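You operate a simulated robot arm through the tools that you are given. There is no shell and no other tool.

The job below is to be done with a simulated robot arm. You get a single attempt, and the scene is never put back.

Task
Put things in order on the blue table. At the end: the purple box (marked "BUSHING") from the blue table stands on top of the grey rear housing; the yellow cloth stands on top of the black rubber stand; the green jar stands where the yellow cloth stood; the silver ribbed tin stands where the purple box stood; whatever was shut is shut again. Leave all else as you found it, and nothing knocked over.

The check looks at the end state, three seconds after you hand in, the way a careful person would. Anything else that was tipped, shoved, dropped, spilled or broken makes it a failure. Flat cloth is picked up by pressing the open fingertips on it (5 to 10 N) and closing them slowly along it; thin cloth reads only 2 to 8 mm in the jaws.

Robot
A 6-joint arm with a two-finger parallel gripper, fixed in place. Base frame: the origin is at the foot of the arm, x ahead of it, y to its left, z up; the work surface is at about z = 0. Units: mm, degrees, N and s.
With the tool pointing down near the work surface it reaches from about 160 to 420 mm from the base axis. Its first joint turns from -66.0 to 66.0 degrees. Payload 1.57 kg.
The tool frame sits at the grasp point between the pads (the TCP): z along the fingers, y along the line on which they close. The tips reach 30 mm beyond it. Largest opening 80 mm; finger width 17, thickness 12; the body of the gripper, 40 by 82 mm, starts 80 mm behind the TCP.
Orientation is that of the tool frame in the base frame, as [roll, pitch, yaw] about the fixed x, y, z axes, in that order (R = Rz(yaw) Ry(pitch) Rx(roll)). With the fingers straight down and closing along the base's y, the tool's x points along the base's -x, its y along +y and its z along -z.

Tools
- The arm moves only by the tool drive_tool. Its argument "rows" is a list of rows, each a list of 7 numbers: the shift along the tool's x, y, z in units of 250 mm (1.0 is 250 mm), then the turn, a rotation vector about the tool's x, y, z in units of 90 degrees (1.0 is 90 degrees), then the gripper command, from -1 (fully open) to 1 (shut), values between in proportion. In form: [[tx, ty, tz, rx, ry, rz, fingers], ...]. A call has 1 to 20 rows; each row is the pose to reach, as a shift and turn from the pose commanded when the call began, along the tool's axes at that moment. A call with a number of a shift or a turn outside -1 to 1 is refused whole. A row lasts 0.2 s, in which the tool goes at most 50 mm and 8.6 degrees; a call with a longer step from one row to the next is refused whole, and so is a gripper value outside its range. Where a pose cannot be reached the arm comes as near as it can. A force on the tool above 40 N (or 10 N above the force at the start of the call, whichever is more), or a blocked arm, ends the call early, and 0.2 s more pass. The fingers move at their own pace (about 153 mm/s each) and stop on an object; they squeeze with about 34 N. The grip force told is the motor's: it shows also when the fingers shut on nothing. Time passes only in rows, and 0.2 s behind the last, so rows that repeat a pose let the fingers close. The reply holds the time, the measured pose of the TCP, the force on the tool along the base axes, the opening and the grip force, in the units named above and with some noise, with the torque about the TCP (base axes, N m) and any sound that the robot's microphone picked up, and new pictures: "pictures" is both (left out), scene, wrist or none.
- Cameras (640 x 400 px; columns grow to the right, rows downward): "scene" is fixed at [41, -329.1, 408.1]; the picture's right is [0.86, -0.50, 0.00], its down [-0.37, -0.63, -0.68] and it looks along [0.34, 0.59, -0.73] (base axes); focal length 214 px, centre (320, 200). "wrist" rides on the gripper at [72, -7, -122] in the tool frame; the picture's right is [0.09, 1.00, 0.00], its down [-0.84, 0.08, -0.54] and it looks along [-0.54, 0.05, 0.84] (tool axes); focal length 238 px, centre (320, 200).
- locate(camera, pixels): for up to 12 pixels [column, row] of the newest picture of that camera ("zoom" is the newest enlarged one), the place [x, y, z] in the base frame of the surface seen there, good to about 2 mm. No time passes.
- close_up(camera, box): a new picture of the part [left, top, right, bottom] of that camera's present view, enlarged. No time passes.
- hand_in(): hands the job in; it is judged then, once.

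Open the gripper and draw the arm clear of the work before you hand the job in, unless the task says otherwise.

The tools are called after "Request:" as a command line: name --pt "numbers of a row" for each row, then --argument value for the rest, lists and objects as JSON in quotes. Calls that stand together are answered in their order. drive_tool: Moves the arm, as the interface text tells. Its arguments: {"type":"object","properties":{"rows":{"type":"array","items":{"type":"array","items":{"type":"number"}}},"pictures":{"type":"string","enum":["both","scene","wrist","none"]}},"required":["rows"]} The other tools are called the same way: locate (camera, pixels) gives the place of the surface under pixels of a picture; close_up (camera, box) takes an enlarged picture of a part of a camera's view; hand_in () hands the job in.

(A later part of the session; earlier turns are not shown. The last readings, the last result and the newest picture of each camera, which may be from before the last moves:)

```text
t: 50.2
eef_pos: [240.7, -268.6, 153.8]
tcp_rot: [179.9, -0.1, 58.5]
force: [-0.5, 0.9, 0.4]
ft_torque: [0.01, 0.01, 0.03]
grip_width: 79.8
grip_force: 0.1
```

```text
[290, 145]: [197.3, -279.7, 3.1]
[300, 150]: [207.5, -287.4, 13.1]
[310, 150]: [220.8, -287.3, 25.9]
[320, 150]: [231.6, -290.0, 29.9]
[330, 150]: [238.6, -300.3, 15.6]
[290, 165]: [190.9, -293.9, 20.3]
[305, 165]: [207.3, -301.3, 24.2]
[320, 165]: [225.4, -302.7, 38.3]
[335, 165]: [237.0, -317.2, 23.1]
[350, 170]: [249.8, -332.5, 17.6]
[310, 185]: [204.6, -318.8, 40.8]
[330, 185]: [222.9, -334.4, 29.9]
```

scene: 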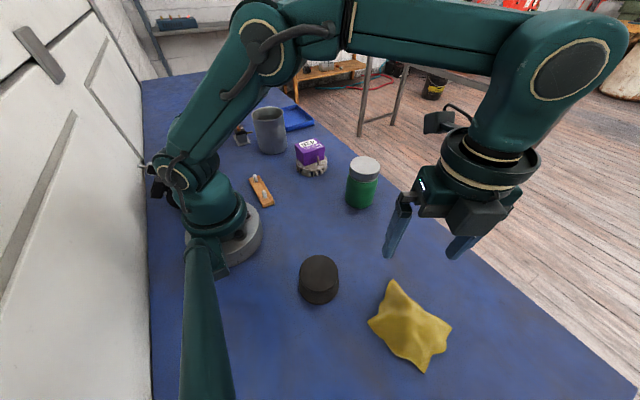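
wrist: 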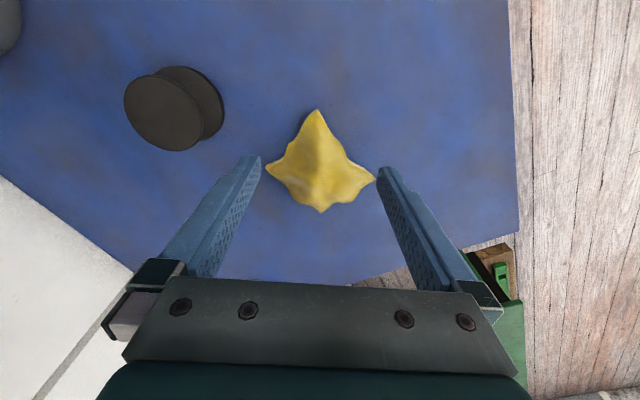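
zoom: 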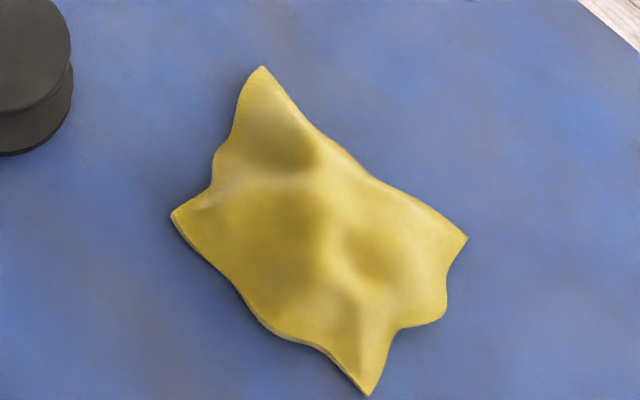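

The outline now spans T(243,−256), R(269,−363), B(188,−379), L(160,−288). Around (222,−302) both flanks are at z≈15 at ±25 mm along the jaw line, so I go there with a 50 mm opening, tips first at z≈20.

Request:
drive_tool --pt "-0.04 0.002 0.05 0 0 0 -0.25" --pt "-0.08 0.003 0.1 0 0 0 -0.25" --pt "-0.12 0.005 0.15 0 0 0 -0.25" --pt "-0.153 0.006 0.2 0 0 0 -0.25" --pt "-0.153 0.006 0.25 0 0 0 -0.25" --pt "-0.153 0.006 0.3 0 0 0 -0.25" --pt "-0.153 0.006 0.35 0 0 0 -0.25" --pt "-0.153 0.006 0.385 0 0 0 -0.25" --pt "-0.153 0.006 0.41 0 0 0 -0.25" --pt "-0.153 0.006 0.41 0 0 0 -0.25"

Request:
close_up --camera "wrist" --box '[225, 90, 415, 290]'

```text
t: 52.4
eef_pos: [221.9, -303.0, 50.9]
tcp_rot: [179.8, 0.0, 58.5]
force: [0.0, -0.4, 0.6]
ft_torque: [0.02, 0.0, 0.02]
grip_width: 50.0
grip_force: 0.0
```

scene: 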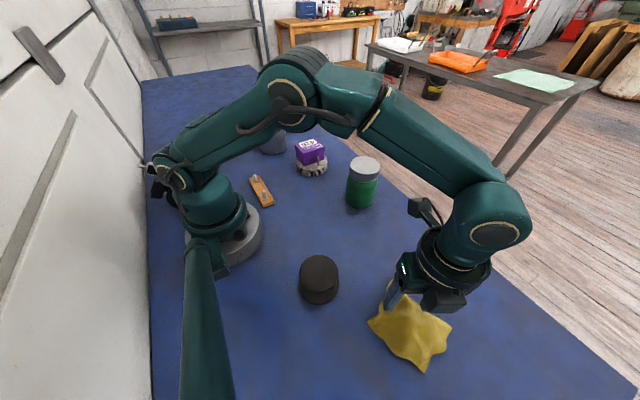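
wrist: 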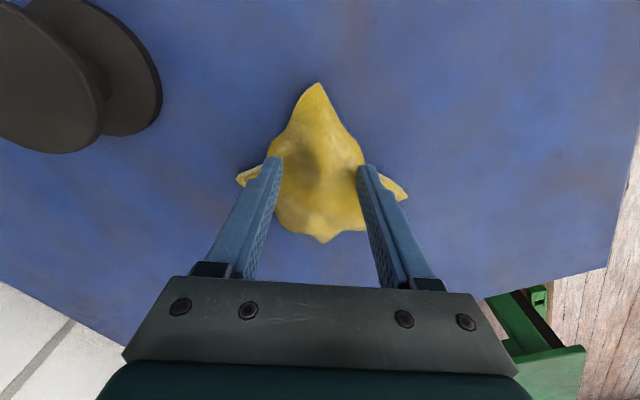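

```text
2.00 times, centred on (320, 190) of wrist
```

zoom: 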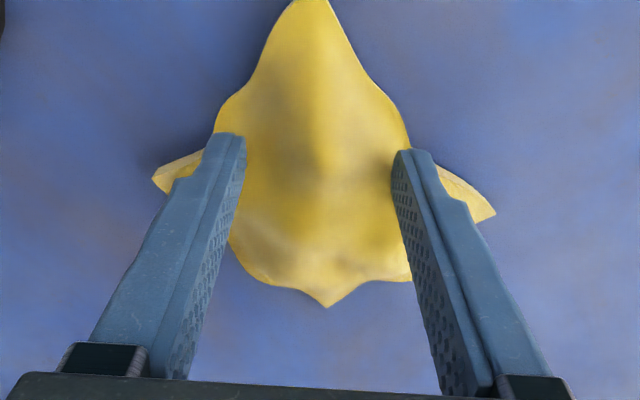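

The tips sit on both sides near the wing roots. I press down in 1 mm steps, watching the force.

Request:
drive_tool --pt "0 0 0.006 0 0 0 -0.25" --pt "0 0 0.012 0 0 0 -0.25" --pt "0 0 0.018 0 0 0 -0.25" --pt "0 0 0.024 0 0 0 -0.25" --pt "0 0 0.03 0 0 0 -0.25" --pt "0 0 0.034 0 0 0 -0.25" --pictures "none"

```text
t: 53.8
eef_pos: [221.8, -304.3, 41.4]
tcp_rot: [179.9, 0.0, 58.4]
force: [0.2, 0.1, 0.9]
ft_torque: [0.0, 0.0, 0.03]
grip_width: 50.0
grip_force: 0.0
```

Tips at z≈11 with under 1 N. I go on down a further 4 mm.

Request:
drive_tool --pt "0 0 0.004 0 0 0 -0.25" --pt "0 0 0.008 0 0 0 -0.25" --pt "0 0 0.012 0 0 0 -0.25" --pt "0 0 0.016 0 0 0 -0.25"

Request:
close_up --camera "wrist" --box '[225, 90, 415, 290]'

Request:
close_up --camera "scene" --box '[355, 260, 465, 375]'

```text
t: 54.8
eef_pos: [220.9, -303.0, 38.9]
tcp_rot: [179.9, 0.0, 58.4]
force: [0.4, -0.2, 0.2]
ft_torque: [-0.03, -0.02, 0.0]
grip_width: 50.3
grip_force: 0.1
```

scene: 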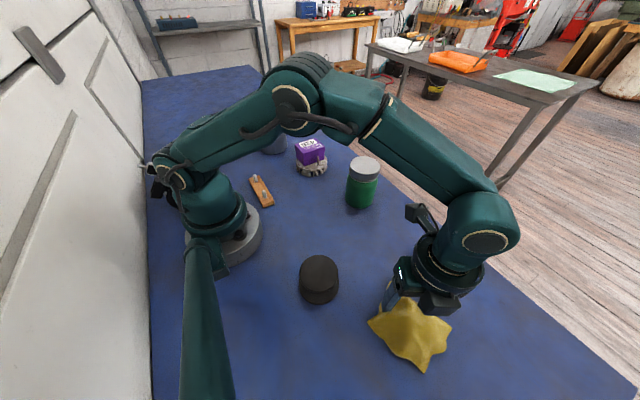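
wrist: 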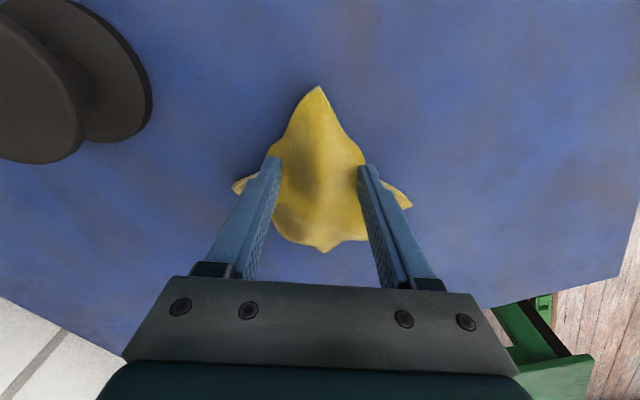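

```text
2.00 times, centred on (320, 190) of wrist
```

zoom: 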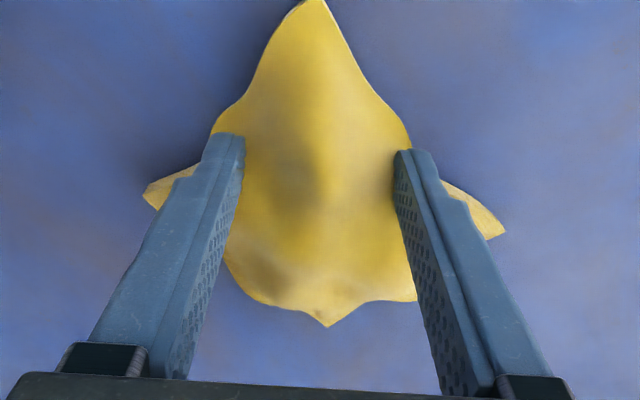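

```text
3.48 times, centred on (410, 318) of scene
```

zoom: 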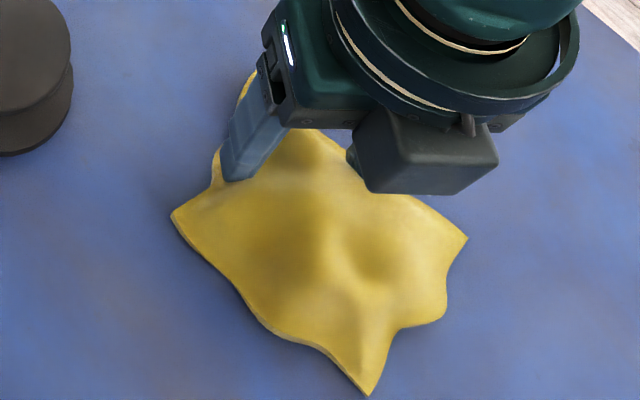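

No resistance yet at tip z≈9 and the cloth hasn't moved. I continue downward toward contact in small steps.

Request:
drive_tool --pt "0 0 0.004 0 0 0 -0.25" --pt "0 0 0.008 0 0 0 -0.25" --pt "0 0 0.012 0 0 0 -0.25" --pt "0 0 0.016 0 0 0 -0.25" --pictures "none"

```text
t: 55.8
eef_pos: [222.3, -302.9, 34.0]
tcp_rot: [180.0, 0.0, 58.5]
force: [0.5, 0.1, 1.3]
ft_torque: [-0.02, -0.01, 0.0]
grip_width: 50.8
grip_force: 0.8
```

The fingers now feel the flanks (width pushed to 50.8, 0.8 N). I press the last few mm until about 6 N.

Request:
drive_tool --pt "0 0 0.003 0 0 0 -0.25" --pt "0 0 0.006 0 0 0 -0.25" --pt "0 0 0.009 0 0 0 -0.25" --pt "0 0 0.009 0 0 0 -0.25"

Request:
close_up --camera "scene" --box '[355, 260, 465, 375]'

```text
t: 56.8
eef_pos: [223.2, -302.7, 33.1]
tcp_rot: [180.0, 0.0, 58.4]
force: [-0.3, 0.2, 1.2]
ft_torque: [0.01, -0.01, 0.02]
grip_width: 50.4
grip_force: 0.3
```

scene: 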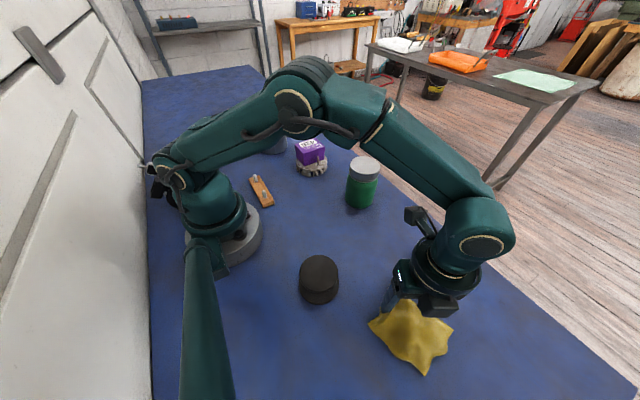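
wrist: 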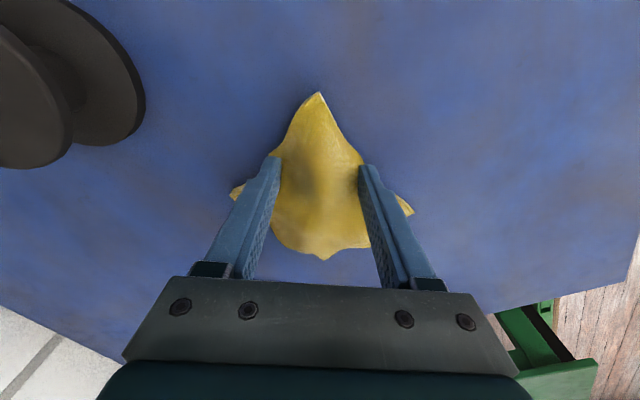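

```text
3.48 times, centred on (410, 318) of scene
```

zoom: 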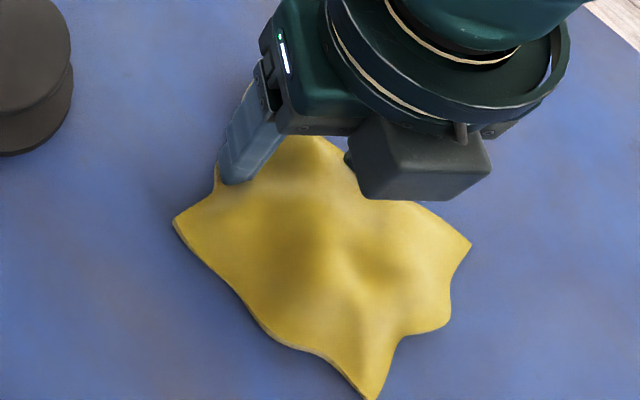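

Forces are still tiny (1.2 N), so the fingertips aren't yet pressing the cloth to the table. I press a little further, up to roughly 5–8 N.

Request:
drive_tool --pt "0 0 0.003 0 0 0 -0.25" --pt "0 0 0.006 0 0 0 -0.25" --pt "0 0 0.008 0 0 0 -0.25" --pt "0 0 0.008 0 0 0 -0.25" --pictures "wrist"

```text
t: 57.8
eef_pos: [222.7, -303.0, 30.0]
tcp_rot: [180.0, 0.0, 58.5]
force: [0.3, 1.5, 2.7]
ft_torque: [0.09, 0.05, -0.06]
grip_width: 50.6
grip_force: 0.2
```

wrist: 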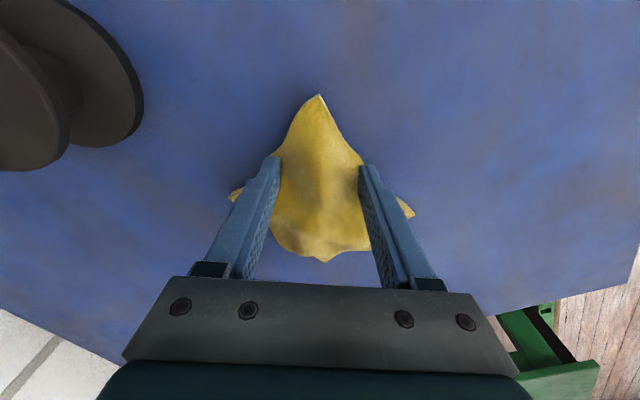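

The tips reached the table beside the neck rather than on the cloth. I lift clear and take a fresh look, to press instead on the two wings either side of the peak.

Request:
drive_tool --pt "0 0 -0.04 0 0 0 -0.3" --pt "0 0 -0.1 0 0 0 -0.4" --pt "0 0 -0.18 0 0 0 -0.4" --pt "0 0 -0.26 0 0 0 -0.4" --pt "0 0 -0.34 0 0 0 -0.4" --pt "0 0 -0.34 0 0 0 -0.4"

Request:
close_up --camera "wrist" --box '[235, 80, 405, 250]'

Request:
locate --camera "zoom" --pixels '[[315, 60], [170, 250], [480, 290], [325, 390], [250, 260], [280, 260], [320, 260], [360, 270], [400, 280], [230, 240], [300, 300], [350, 310]]'

```text
t: 59.2
eef_pos: [221.6, -303.1, 115.7]
tcp_rot: [179.9, -0.1, 58.4]
force: [-0.2, -0.6, 0.1]
ft_torque: [0.0, 0.0, 0.01]
grip_width: 55.8
grip_force: 0.0
```

scene: 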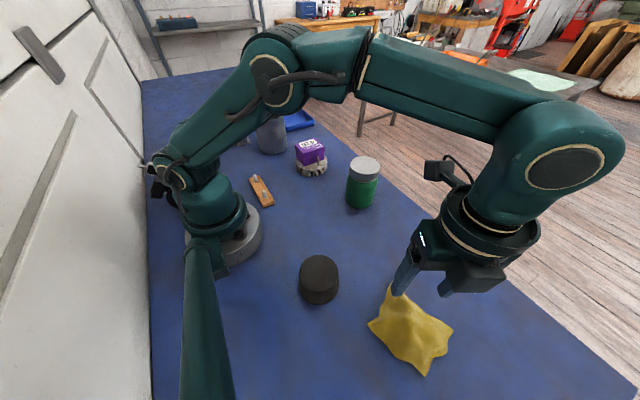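
wrist: 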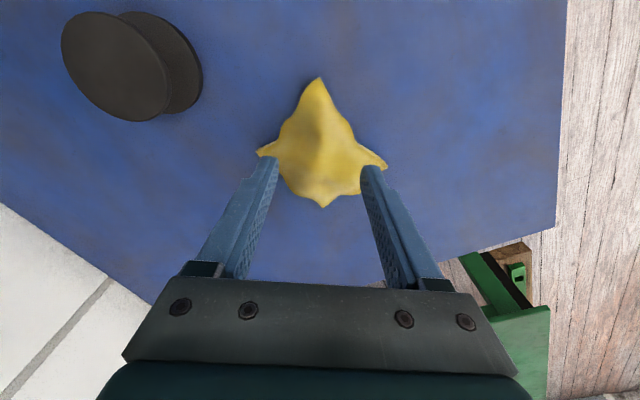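

```text
2.35 times, centred on (320, 165) of wrist
```

zoom: 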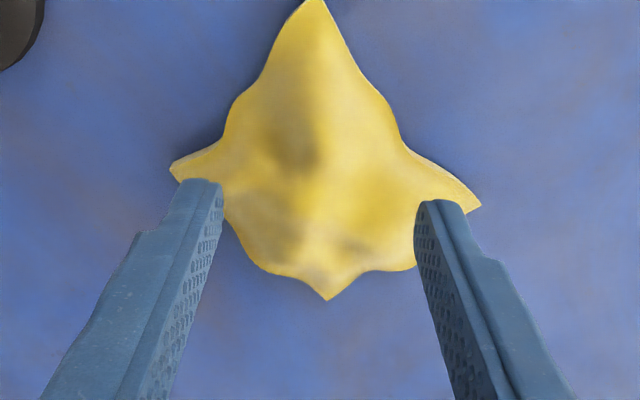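

```text
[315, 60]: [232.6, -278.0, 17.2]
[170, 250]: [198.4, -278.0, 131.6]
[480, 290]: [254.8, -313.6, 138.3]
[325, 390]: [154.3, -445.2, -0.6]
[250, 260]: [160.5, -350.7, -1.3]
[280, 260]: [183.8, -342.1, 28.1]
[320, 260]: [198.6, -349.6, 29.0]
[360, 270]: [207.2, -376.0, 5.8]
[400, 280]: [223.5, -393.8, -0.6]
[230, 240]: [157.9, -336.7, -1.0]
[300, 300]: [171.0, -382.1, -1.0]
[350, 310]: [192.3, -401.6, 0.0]
```

I take a proper grid on the cloth in this enlarged wrist view (ridge at x≈320, wings at y≈150–200).

Request:
locate --camera "zoom" --pixels '[[318, 5], [180, 168], [472, 203], [326, 292], [200, 160], [220, 170], [240, 180], [260, 180], [280, 185], [300, 190], [320, 190], [340, 190]]'

Request:
locate --camera "zoom" --pixels '[[360, 190], [380, 190], [400, 190], [420, 190], [440, 192], [240, 130], [270, 130], [300, 130], [330, 130], [360, 130], [385, 130], [320, 160]]'

Request:
locate --camera "zoom" --pixels '[[250, 210], [280, 215], [310, 215], [340, 215], [370, 215], [400, 215], [270, 245], [300, 245], [340, 245], [380, 245], [240, 155], [390, 160]]'

```text
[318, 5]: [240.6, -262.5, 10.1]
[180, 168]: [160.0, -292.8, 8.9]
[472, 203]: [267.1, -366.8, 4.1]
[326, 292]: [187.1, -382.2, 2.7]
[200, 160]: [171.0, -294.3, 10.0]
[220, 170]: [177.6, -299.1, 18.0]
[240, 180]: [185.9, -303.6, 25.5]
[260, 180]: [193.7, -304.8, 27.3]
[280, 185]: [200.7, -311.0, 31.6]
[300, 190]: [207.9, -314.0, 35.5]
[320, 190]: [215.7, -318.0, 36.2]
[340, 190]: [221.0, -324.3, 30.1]
```

```text
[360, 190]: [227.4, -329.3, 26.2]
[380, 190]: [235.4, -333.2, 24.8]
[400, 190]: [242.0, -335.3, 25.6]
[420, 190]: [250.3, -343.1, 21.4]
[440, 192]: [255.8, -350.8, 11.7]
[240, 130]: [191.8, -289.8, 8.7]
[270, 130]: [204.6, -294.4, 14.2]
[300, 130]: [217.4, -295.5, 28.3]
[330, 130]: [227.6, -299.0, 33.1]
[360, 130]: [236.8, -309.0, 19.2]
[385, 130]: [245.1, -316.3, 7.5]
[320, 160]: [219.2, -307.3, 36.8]
```

```text
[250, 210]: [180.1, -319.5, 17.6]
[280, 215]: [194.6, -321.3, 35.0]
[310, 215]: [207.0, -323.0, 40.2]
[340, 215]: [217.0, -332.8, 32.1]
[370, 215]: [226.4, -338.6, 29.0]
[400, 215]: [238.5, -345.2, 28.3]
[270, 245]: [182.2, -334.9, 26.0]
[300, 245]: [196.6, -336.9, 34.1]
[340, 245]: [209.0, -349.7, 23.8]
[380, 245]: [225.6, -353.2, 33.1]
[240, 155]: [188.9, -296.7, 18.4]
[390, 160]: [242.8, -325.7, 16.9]
```

Both wings are at z≈25 about 25–37 mm either side of (210,−318). I go above that spot with a 50 mm opening, tips at z≈28, then press in steps.

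Request:
drive_tool --pt "-0.04 -0.004 0.04 0 0 0 -0.25" --pt "-0.075 -0.008 0.08 0 0 0 -0.25" --pt "-0.075 -0.008 0.12 0 0 0 -0.25" --pt "-0.075 -0.008 0.16 0 0 0 -0.25" --pt "-0.075 -0.008 0.2 0 0 0 -0.25" --pt "-0.075 -0.008 0.228 0 0 0 -0.25" --pt "-0.075 -0.008 0.24 0 0 0 -0.25" --pt "-0.075 -0.008 0.252 0 0 0 -0.25" --pt "-0.075 -0.008 0.264 0 0 0 -0.25"

Request:
close_up --camera "scene" --box '[355, 260, 465, 375]'

```text
t: 60.8
eef_pos: [210.8, -319.7, 60.9]
tcp_rot: [179.8, 0.2, 58.5]
force: [-1.9, 2.6, 7.6]
ft_torque: [-0.02, -0.1, 0.04]
grip_width: 50.1
grip_force: 0.1
stopped in row 7: the force on the tool passed its limit at 49 N (the readings are from after the stop); the commanded pose is now the measured one
```

scene: 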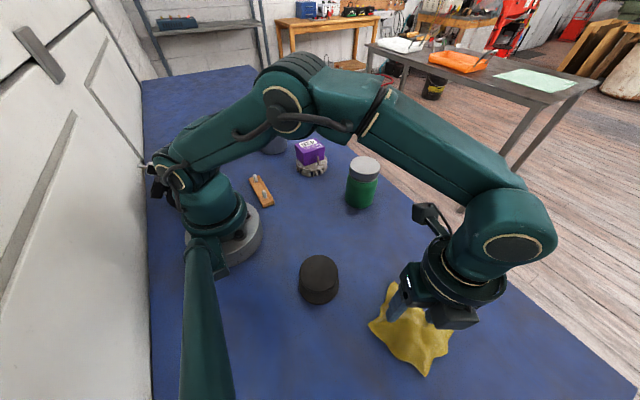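
wrist: 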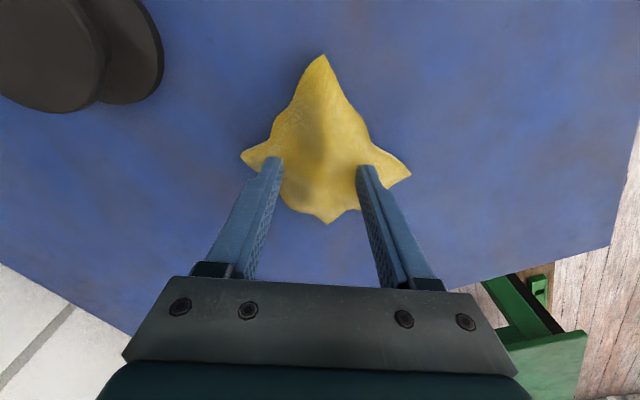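

```text
3.48 times, centred on (410, 318) of scene
```

zoom: 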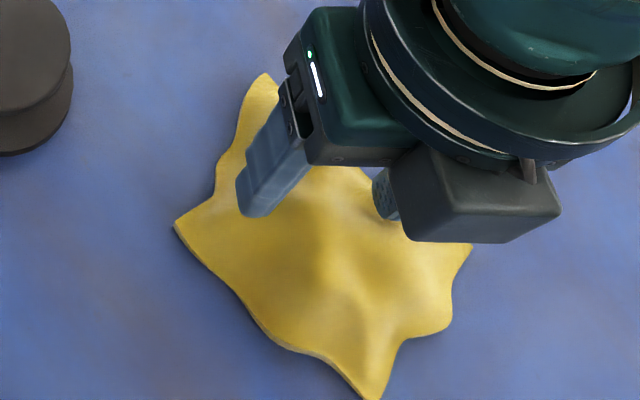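

The force jumped to 49 N at tip z≈31, so vertically it is stiff; the tool now rests with 7.6 N. I look closely at the fingertips and cloth under them.

Request:
close_up --camera "wrist" --box '[230, 120, 420, 240]'

Request:
locate --camera "wrist" --pixels '[[276, 160], [282, 160], [286, 165], [262, 160], [365, 168], [360, 165], [354, 170], [380, 170], [320, 170], [320, 190], [300, 170], [340, 170]]'

Request:
locate --camera "scene" --pixels '[[388, 320], [384, 321], [393, 320], [391, 325], [402, 318], [410, 325], [425, 322], [420, 335], [362, 323], [417, 373], [445, 330], [387, 283]]'

```text
3.33 times, centred on (325, 180) of wrist
```

zoom: 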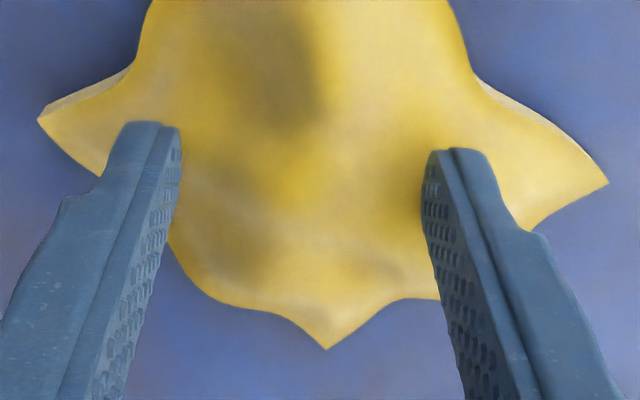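

```text
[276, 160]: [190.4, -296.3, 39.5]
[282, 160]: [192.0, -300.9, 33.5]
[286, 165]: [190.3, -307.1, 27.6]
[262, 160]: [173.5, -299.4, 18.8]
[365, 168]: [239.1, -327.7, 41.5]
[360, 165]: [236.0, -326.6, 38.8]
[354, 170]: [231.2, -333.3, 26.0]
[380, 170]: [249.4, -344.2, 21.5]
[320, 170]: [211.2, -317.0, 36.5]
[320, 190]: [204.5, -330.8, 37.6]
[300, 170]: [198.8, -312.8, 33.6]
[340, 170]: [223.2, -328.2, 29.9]
```

```text
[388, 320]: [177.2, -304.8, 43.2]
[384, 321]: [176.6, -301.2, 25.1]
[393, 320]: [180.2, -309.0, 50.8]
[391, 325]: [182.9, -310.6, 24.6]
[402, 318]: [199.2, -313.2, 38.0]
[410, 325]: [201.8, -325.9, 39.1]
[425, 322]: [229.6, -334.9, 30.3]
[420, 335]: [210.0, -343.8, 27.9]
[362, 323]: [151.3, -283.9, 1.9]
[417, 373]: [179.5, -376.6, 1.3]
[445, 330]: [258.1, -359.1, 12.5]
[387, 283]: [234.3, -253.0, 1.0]
```

It holds its shape like a stiff form, so a ridge pinch won't work; I'll grip across the middle where flanks are nearly parallel (jaw line ≈11° from x). I lift, open fully and turn to yaw ≈101.

Request:
drive_tool --pt "0 0 -0.03 0 0 0 -0.25" --pt "0 0 -0.09 0 0 0 -0.3" --pt "0 0 -0.17 0 0 0 -0.5" --pt "0 0 -0.25 0 0 -0.08 -0.8" --pt "0 0 -0.3 0 0 -0.16 -1" --pt "0 0 -0.3 0 0 -0.24 -1" --pt "0 0 -0.3 0 0 -0.32 -1" --pt "0 0 -0.3 0 0 -0.4 -1" --pt "0 0 -0.3 0 0 -0.473 -1" --pt "0 0 -0.3 0 0 -0.473 -1"

Request:
close_up --camera "wrist" --box '[220, 60, 420, 240]'

Request:
close_up --camera "scene" --box '[350, 255, 470, 385]'

```text
t: 63.0
eef_pos: [208.8, -317.3, 134.3]
tcp_rot: [179.9, 0.3, 101.2]
force: [-0.7, -0.1, 0.4]
ft_torque: [0.01, 0.03, 0.0]
grip_width: 79.9
grip_force: 0.1
```

scene: 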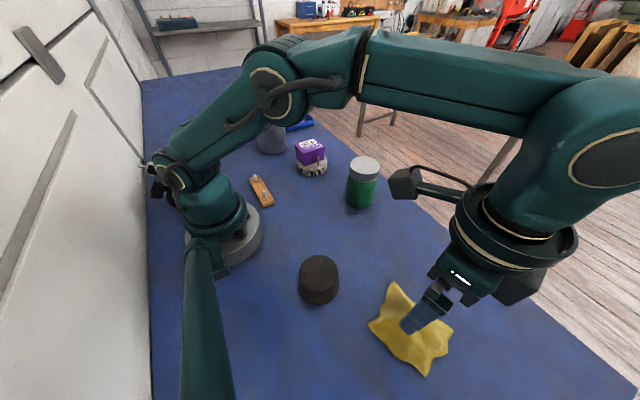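
wrist: 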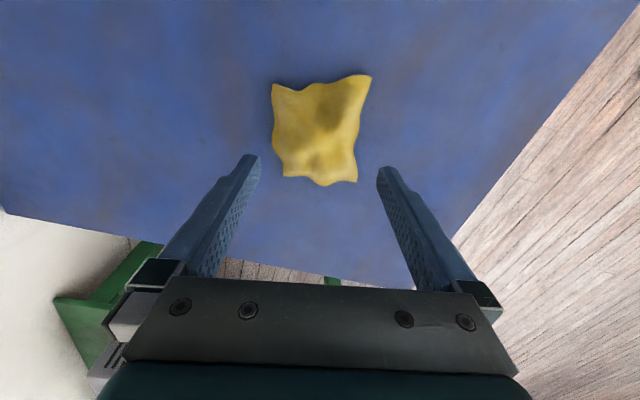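

```text
2.22 times, centred on (320, 150) of wrist
```

zoom: 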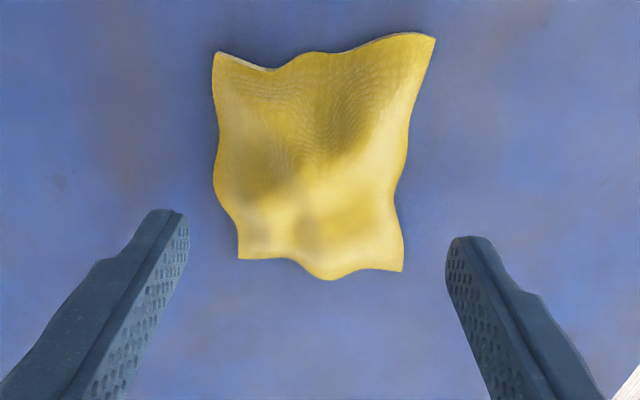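

```text
3.08 times, centred on (410, 320) of scene
```

zoom: 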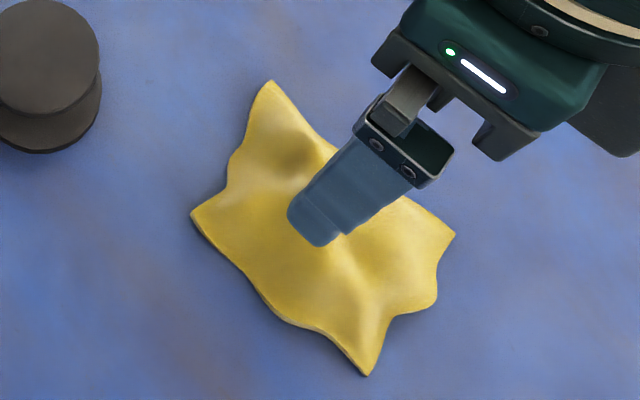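

Here the cloth looks like an upright rectangle between the jaws: left bulge near (166,−324), right notch near (252,−320). I descend centred at (209,−322) fully open to tips z≈16.

Request:
drive_tool --pt "-0.0186 -0.003 0.05 0 0 0 -1" --pt "-0.0186 -0.003 0.11 0 0 0 -1" --pt "-0.0186 -0.003 0.17 0 0 0 -1" --pt "-0.0186 -0.003 0.23 0 0 0 -1" --pt "-0.0186 -0.003 0.28 0 0 0 -1" --pt "-0.0186 -0.003 0.31 0 0 0 -1" --pt "-0.0186 -0.003 0.33 0 0 0 -1" --pt "-0.0186 -0.003 0.345 0 0 0 -1" --pt "-0.0186 -0.003 0.353 0 0 0 -1"

Request:
close_up --camera "wrist" --box '[220, 60, 420, 260]'

```text
t: 65.0
eef_pos: [211.0, -324.6, 45.7]
tcp_rot: [179.8, 0.3, 101.0]
force: [-0.5, 0.3, 1.1]
ft_torque: [0.03, -0.02, 0.01]
grip_width: 80.1
grip_force: 0.0
```

scene: 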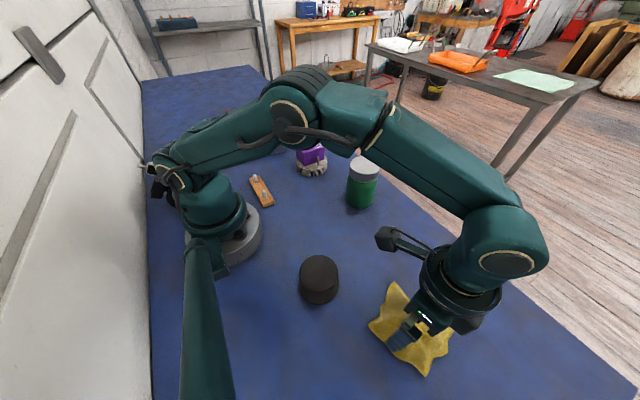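
wrist: 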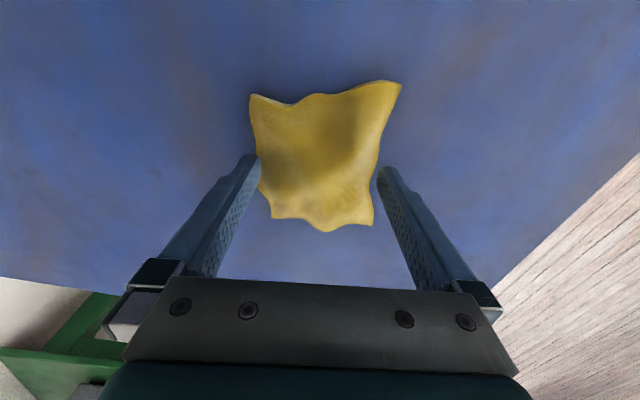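

```text
2.00 times, centred on (320, 160) of wrist
```

zoom: 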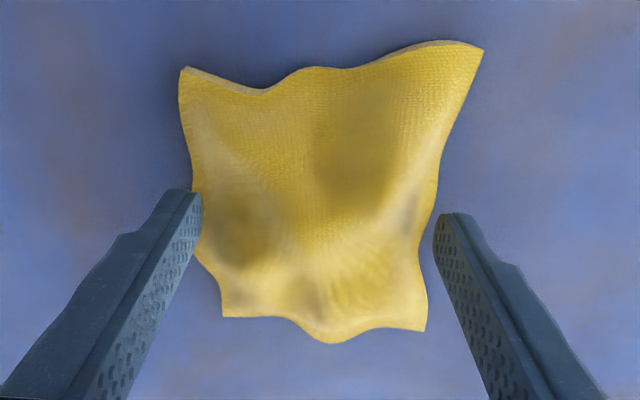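

The tips bracket the cloth's waist almost exactly. I shift 2 mm to the left finger's side and descend in small steps until contact.

Request:
drive_tool --pt "0 -0.008 0.008 0 0 0 -1" --pt "0 -0.008 0.016 0 0 0 -1" --pt "0 -0.008 0.024 0 0 0 -1" --pt "0 -0.008 0.032 0 0 0 -1" --pictures "none"

```text
t: 66.0
eef_pos: [208.1, -324.2, 38.9]
tcp_rot: [179.9, 0.4, 100.9]
force: [-1.2, 0.3, 0.1]
ft_torque: [0.0, -0.01, 0.05]
grip_width: 79.9
grip_force: 0.1
```

Tips are near z≈8 with no contact yet. I go a bit further in 0.75 mm steps.

Request:
drive_tool --pt "0 0 0.003 0 0 0 -1" --pt "0 0 0.006 0 0 0 -1" --pt "0 0 0.009 0 0 0 -1" --pt "0 0 0.012 0 0 0 -1" --pt "0 0 0.012 0 0 0 -1"

Request:
close_up --camera "wrist" --box '[220, 60, 420, 260]'

```text
t: 67.2
eef_pos: [207.5, -323.5, 36.4]
tcp_rot: [179.9, 0.3, 101.0]
force: [0.2, -0.2, -0.3]
ft_torque: [0.03, 0.03, -0.01]
grip_width: 80.0
grip_force: 0.0
```

scene: 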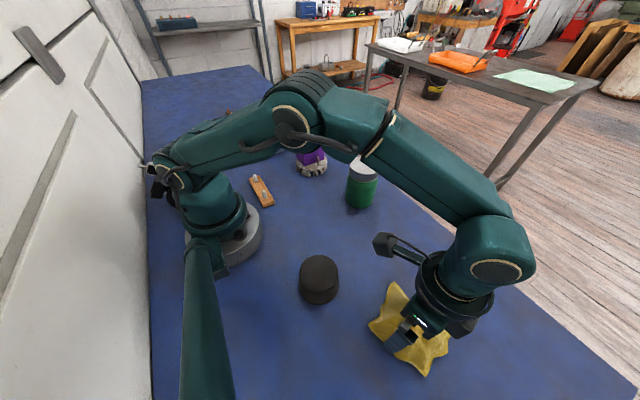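
wrist: 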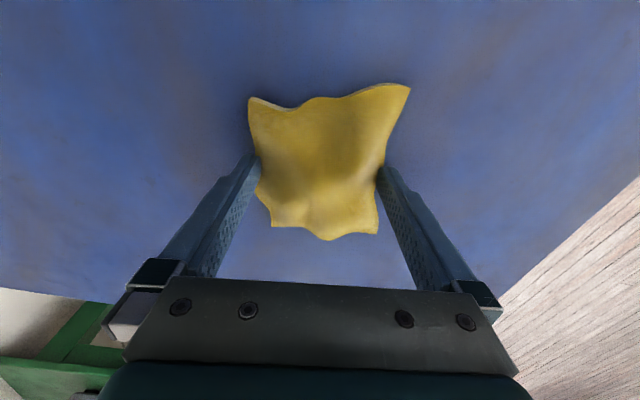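

```text
2.00 times, centred on (320, 160) of wrist
```

zoom: 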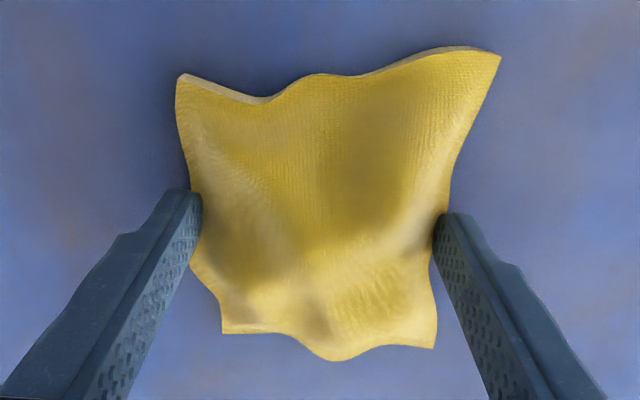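

Tips at z≈6, right at the cloth's margins on both sides. I begin closing slowly and watch width and grip force.

Request:
drive_tool --pt "0 0 0 0 0 0 -0.96" --pt "0 0 0 0 0 0 -0.92" --pt "0 0 0 0 0 0 -0.88" --pt "0 0 0 0 0 0 -0.84" --pt "0 0 0 0 0 0 -0.8" --pt "0 0 0 0 0 0 -0.8" --pictures "wrist"

```text
t: 68.5
eef_pos: [208.1, -324.5, 35.8]
tcp_rot: [179.9, 0.3, 101.0]
force: [0.2, 0.1, -0.3]
ft_torque: [-0.01, 0.01, 0.0]
grip_width: 72.2
grip_force: 0.1
```

wrist: 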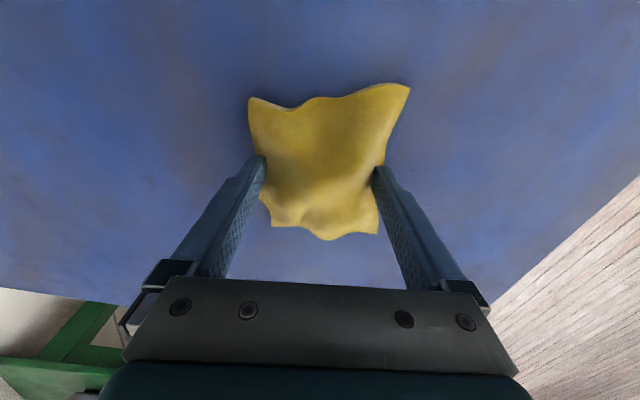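

No resistance at 72 mm. I keep closing slowly toward 62 mm.

Request:
drive_tool --pt "0 0 0 0 0 0 -0.76" --pt "0 0 0 0 0 0 -0.72" --pt "0 0 0 0 0 0 -0.68" --pt "0 0 0 0 0 0 -0.64" --pt "0 0 0 0 0 0 -0.6" --pt "0 0 0 0 0 0 -0.56" --pt "0 0 0 0 0 0 -0.56"

Request:
close_up --camera "wrist" --box '[220, 60, 420, 260]'

```text
t: 70.2
eef_pos: [209.4, -324.0, 36.4]
tcp_rot: [179.9, 0.3, 101.1]
force: [0.3, 0.1, -0.7]
ft_torque: [0.02, -0.02, -0.01]
grip_width: 62.5
grip_force: 0.1
```

scene: 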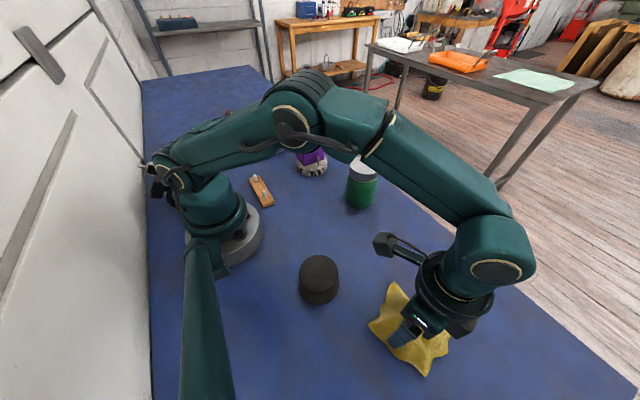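
wrist: 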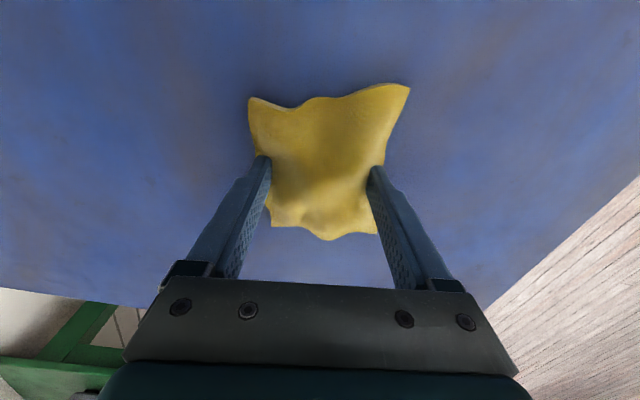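

```text
2.00 times, centred on (320, 160) of wrist
```

zoom: 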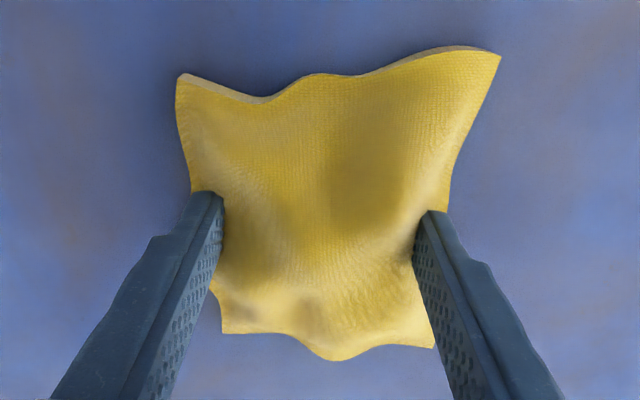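

Still no resistance and the cloth hasn't moved, so the solid part is smaller. I continue closing slowly.

Request:
drive_tool --pt "0 0 0 0 0 0 -0.52" --pt "0 0 0 0 0 0 -0.48" --pt "0 0 0 0 0 0 -0.44" --pt "0 0 0 0 0 0 -0.4" --pt "0 0 0 0 0 0 -0.36" --pt "0 0 0 0 0 0 -0.32" --pt "0 0 0 0 0 0 -0.3"

Request:
close_up --camera "wrist" --box '[220, 60, 420, 260]'

```text
t: 71.8
eef_pos: [207.5, -323.4, 35.5]
tcp_rot: [179.9, 0.3, 101.0]
force: [-0.4, -0.5, 0.9]
ft_torque: [-0.02, 0.0, 0.01]
grip_width: 53.1
grip_force: 16.1
```

scene: 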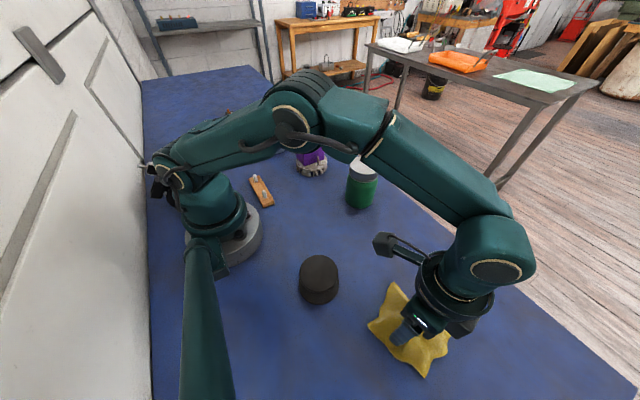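
wrist: 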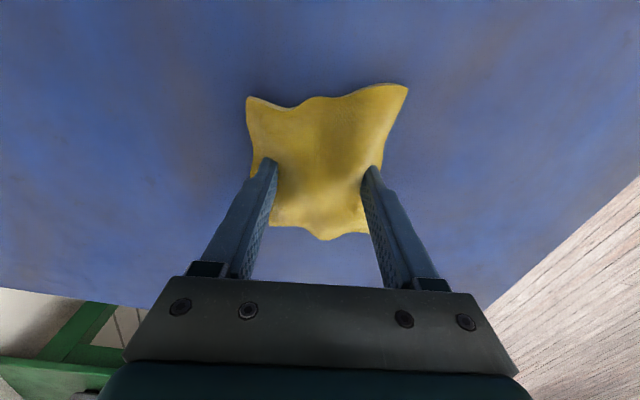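

```text
2.00 times, centred on (320, 160) of wrist
```

zoom: 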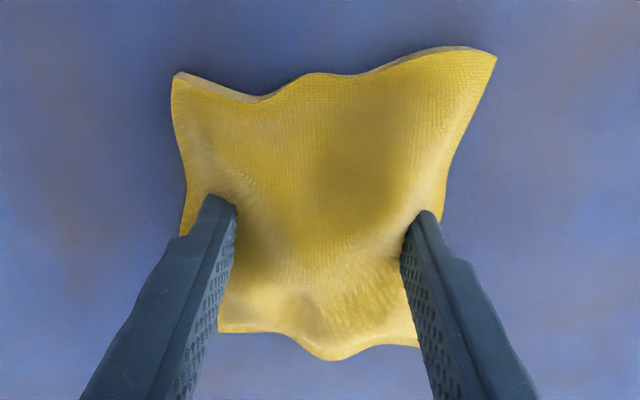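

The jaws now hold something solid at 53.1 mm with 16 N. I close for full grip and lift 25 mm slowly.

Request:
drive_tool --pt "0 0 0 0 0 0 -0.2" --pt "0 0 0 0 0 0 0" --pt "0 0 0 0 0 0 0.2" --pt "0 0 -0.01 0 0 0 0.2" --pt "0 0 -0.02 0 0 0 0.2" --pt "0 0 -0.035 0 0 0 0.2" --pt "0 0 -0.05 0 0 0 0.2" --pt "0 0 -0.07 0 0 0 0.2" --pt "0 0 -0.09 0 0 0 0.2" --pt "0 0 -0.1 0 0 0 0.2"

Request:
close_up --camera "scene" --box '[350, 245, 470, 385]'

Request:
close_up --camera "wrist" --box '[220, 60, 420, 260]'

```text
t: 74.0
eef_pos: [208.0, -323.2, 60.8]
tcp_rot: [179.9, 0.3, 100.9]
force: [0.1, -0.5, -0.8]
ft_torque: [0.03, -0.02, 0.02]
grip_width: 51.5
grip_force: 34.5
```

scene: 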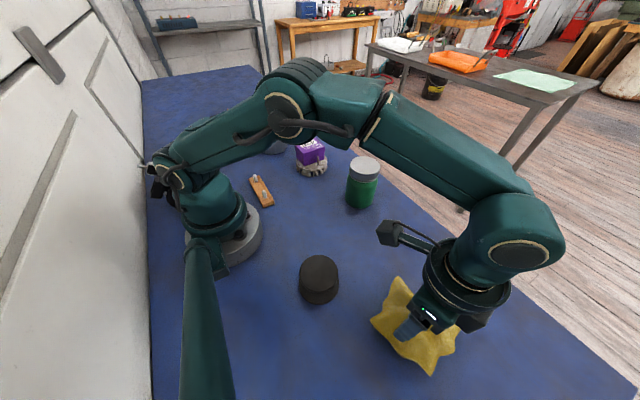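
wrist: 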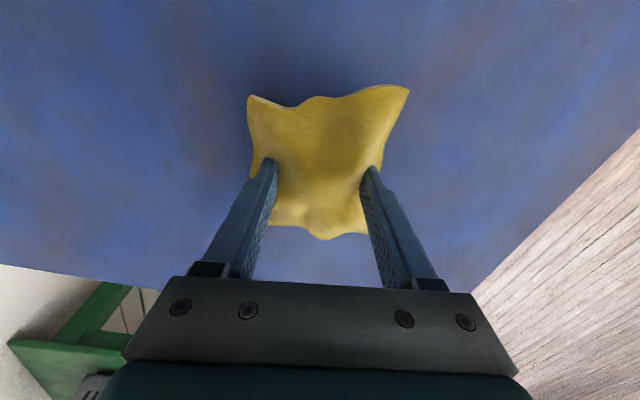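

```text
2.86 times, centred on (410, 315) of scene
```

zoom: 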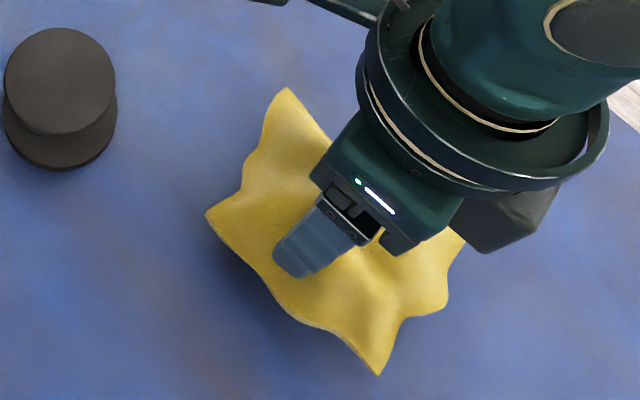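

```text
2.00 times, centred on (320, 160) of wrist
```

zoom: 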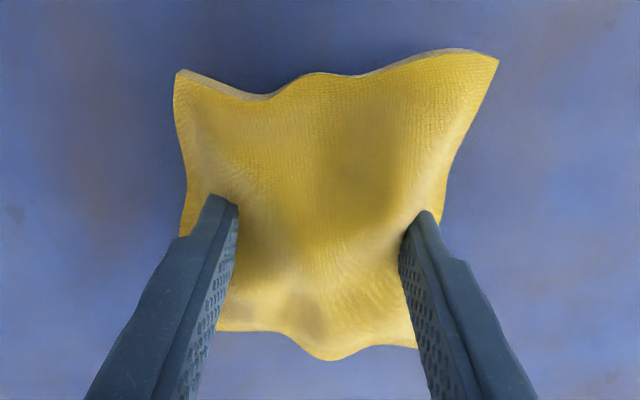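

The cloth is lifted and hangs level in the jaws. I lift it further to z≈130 and carry it over the black stand (centre ≈(120,−189), top z≈51).

Request:
drive_tool --pt "0 0 -0.04 0 0 0 0.2" --pt "0 0 -0.1 0 0 0 0.2" --pt "0 0 -0.17 0 0 0 0.2" --pt "0 0 -0.24 0 0 0 0.2" --pt "0.04 -0.017 -0.28 0 0 0 0.2" --pt "0.11 -0.047 -0.28 0 0 0 0.2" --pt "0.19 -0.081 -0.28 0 0 0 0.2" --pt "0.27 -0.115 -0.28 0 0 0 0.2" --pt "0.35 -0.149 -0.28 0 0 0 0.2" --pt "0.43 -0.183 -0.28 0 0 0 0.2" --pt "0.5 -0.213 -0.28 0 0 0 0.2" --pt "0.56 -0.238 -0.28 0 0 0 0.2" --pt "0.602 -0.256 -0.28 0 0 0 0.2" --pt "0.602 -0.256 -0.28 0 0 0 0.2"

```text
t: 77.0
eef_pos: [116.0, -188.0, 128.6]
tcp_rot: [179.8, 0.3, 101.1]
force: [-0.5, -0.3, -0.3]
ft_torque: [-0.01, 0.01, 0.02]
grip_width: 50.9
grip_force: 33.7
```

scene: 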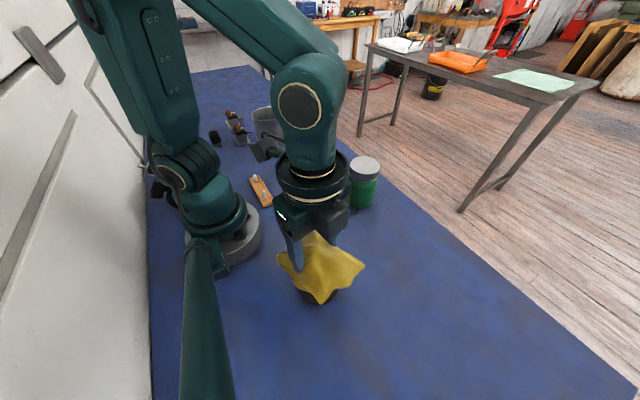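
wrist: 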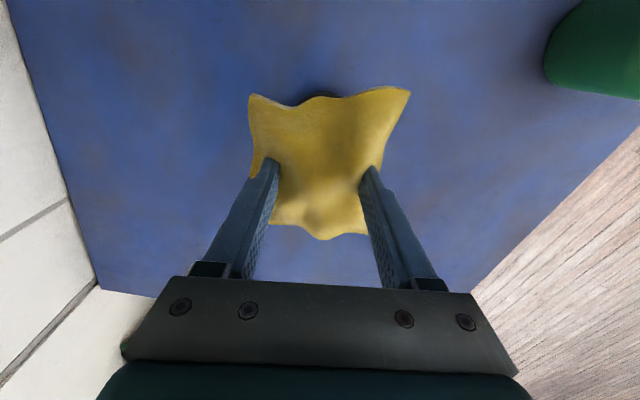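

The cloth is above the stand. I measure the cloth's corners and the visible part of the stand to check centring.

Request:
close_up --camera "scene" --box '[265, 215, 375, 315]'

Request:
locate --camera "wrist" --pixels '[[252, 98], [406, 90], [368, 230], [274, 222], [320, 150], [320, 200], [322, 95]]'

Request:
locate --camera "scene" --pixels '[[279, 256], [362, 266], [320, 302], [314, 235], [335, 297], [310, 296], [322, 265]]'

```text
4.00 times, centred on (320, 265) of scene
```

zoom: 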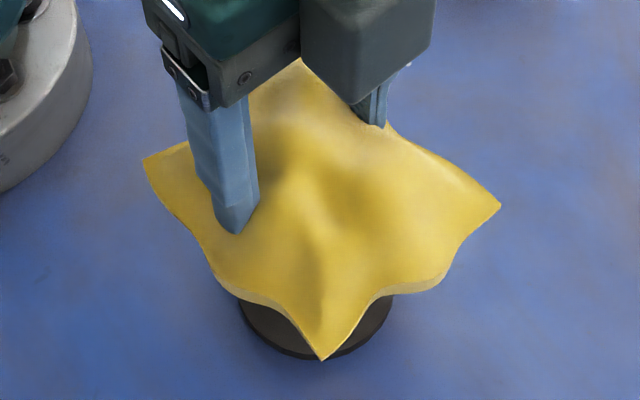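

```text
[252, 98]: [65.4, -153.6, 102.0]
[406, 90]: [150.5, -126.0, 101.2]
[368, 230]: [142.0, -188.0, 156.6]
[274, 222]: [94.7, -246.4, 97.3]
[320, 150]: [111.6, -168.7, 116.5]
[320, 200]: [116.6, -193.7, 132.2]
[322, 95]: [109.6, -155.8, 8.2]
```

```text
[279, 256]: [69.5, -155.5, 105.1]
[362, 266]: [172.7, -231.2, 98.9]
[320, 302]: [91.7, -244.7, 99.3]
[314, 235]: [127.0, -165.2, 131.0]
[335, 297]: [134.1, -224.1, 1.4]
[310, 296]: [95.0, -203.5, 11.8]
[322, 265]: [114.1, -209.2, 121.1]
```

The cloth's corner mean is (120.6,−189.2), exactly over the stand. I lower it: first 36 mm, then creep.

Request:
drive_tool --pt "0 0 0.02 0 0 0 0.2" --pt "0 0 0.05 0 0 0 0.2" --pt "0 0 0.08 0 0 0 0.2" --pt "0 0 0.11 0 0 0 0.2" --pt "0 0 0.13 0 0 0 0.2" --pt "0 0 0.142 0 0 0 0.2" --pt "0 0 0.148 0 0 0 0.2" --pt "0 0 0.148 0 0 0 0.2" --pictures "scene"

Request:
close_up --camera "scene" --box '[265, 215, 375, 315]'

```text
t: 78.8
eef_pos: [116.3, -186.9, 93.0]
tcp_rot: [179.9, 0.3, 101.0]
force: [-0.5, -0.6, -1.2]
ft_torque: [0.01, 0.02, -0.02]
grip_width: 50.7
grip_force: 34.1
```

scene: 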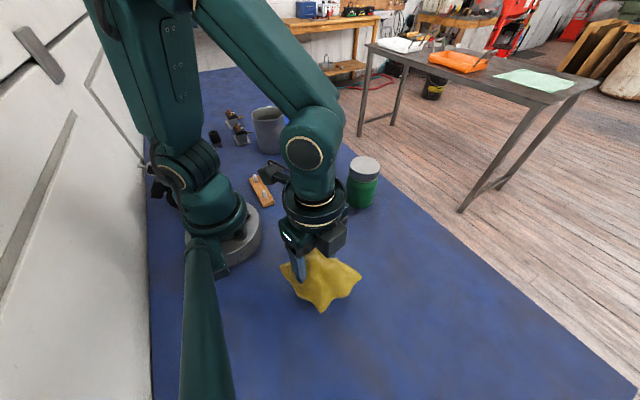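

```text
4.00 times, centred on (320, 265) of scene
```

zoom: 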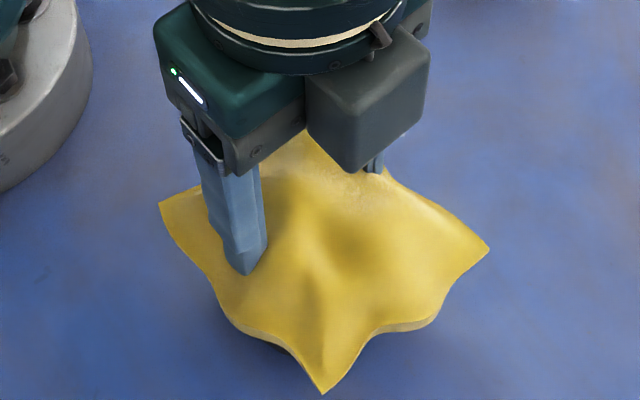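

No contact yet at TCP z=93. I creep down 4 mm.

Request:
drive_tool --pt "0 0 0.003 0 0 0 0.2" --pt "0 0 0.006 0 0 0 0.2" --pt "0 0 0.009 0 0 0 0.2" --pt "0 0 0.012 0 0 0 0.2" --pt "0 0 0.015 0 0 0 0.2" --pt "0 0 0.017 0 0 0 0.2" --pictures "none"

```text
t: 80.2
eef_pos: [117.6, -188.3, 88.9]
tcp_rot: [179.9, 0.3, 101.1]
force: [0.9, 1.8, 2.7]
ft_torque: [0.02, -0.06, 0.0]
grip_width: 50.7
grip_force: 34.1
```

A slight contact (2.7 N). I go half a millimetre more to be sure it is seated, then release in steps.

Request:
drive_tool --pt "0 0 0.002 0 0 0 0.2" --pt "0 0 0.003 0 0 0 0.2" --pt "0 0 0.003 0 0 0 0.2" --pictures "none"

```text
t: 81.0
eef_pos: [116.9, -188.4, 88.4]
tcp_rot: [179.9, 0.2, 101.1]
force: [-4.8, 5.3, 34.1]
ft_torque: [0.27, 0.17, 0.05]
grip_width: 50.9
grip_force: 34.3
```

Firm contact now (34 N), a bit much. I back off about 0.8 mm before opening.

Request:
drive_tool --pt "0 0 -0.002 0 0 0 0.2" --pt "0 0 -0.003 0 0 0 0.2" --pt "0 0 -0.003 0 0 0 0.2" --pictures "none"

```text
t: 81.8
eef_pos: [117.1, -188.2, 88.9]
tcp_rot: [179.8, 0.3, 101.0]
force: [2.2, -1.9, 3.6]
ft_torque: [-0.14, -0.09, 0.02]
grip_width: 50.9
grip_force: 34.4
```

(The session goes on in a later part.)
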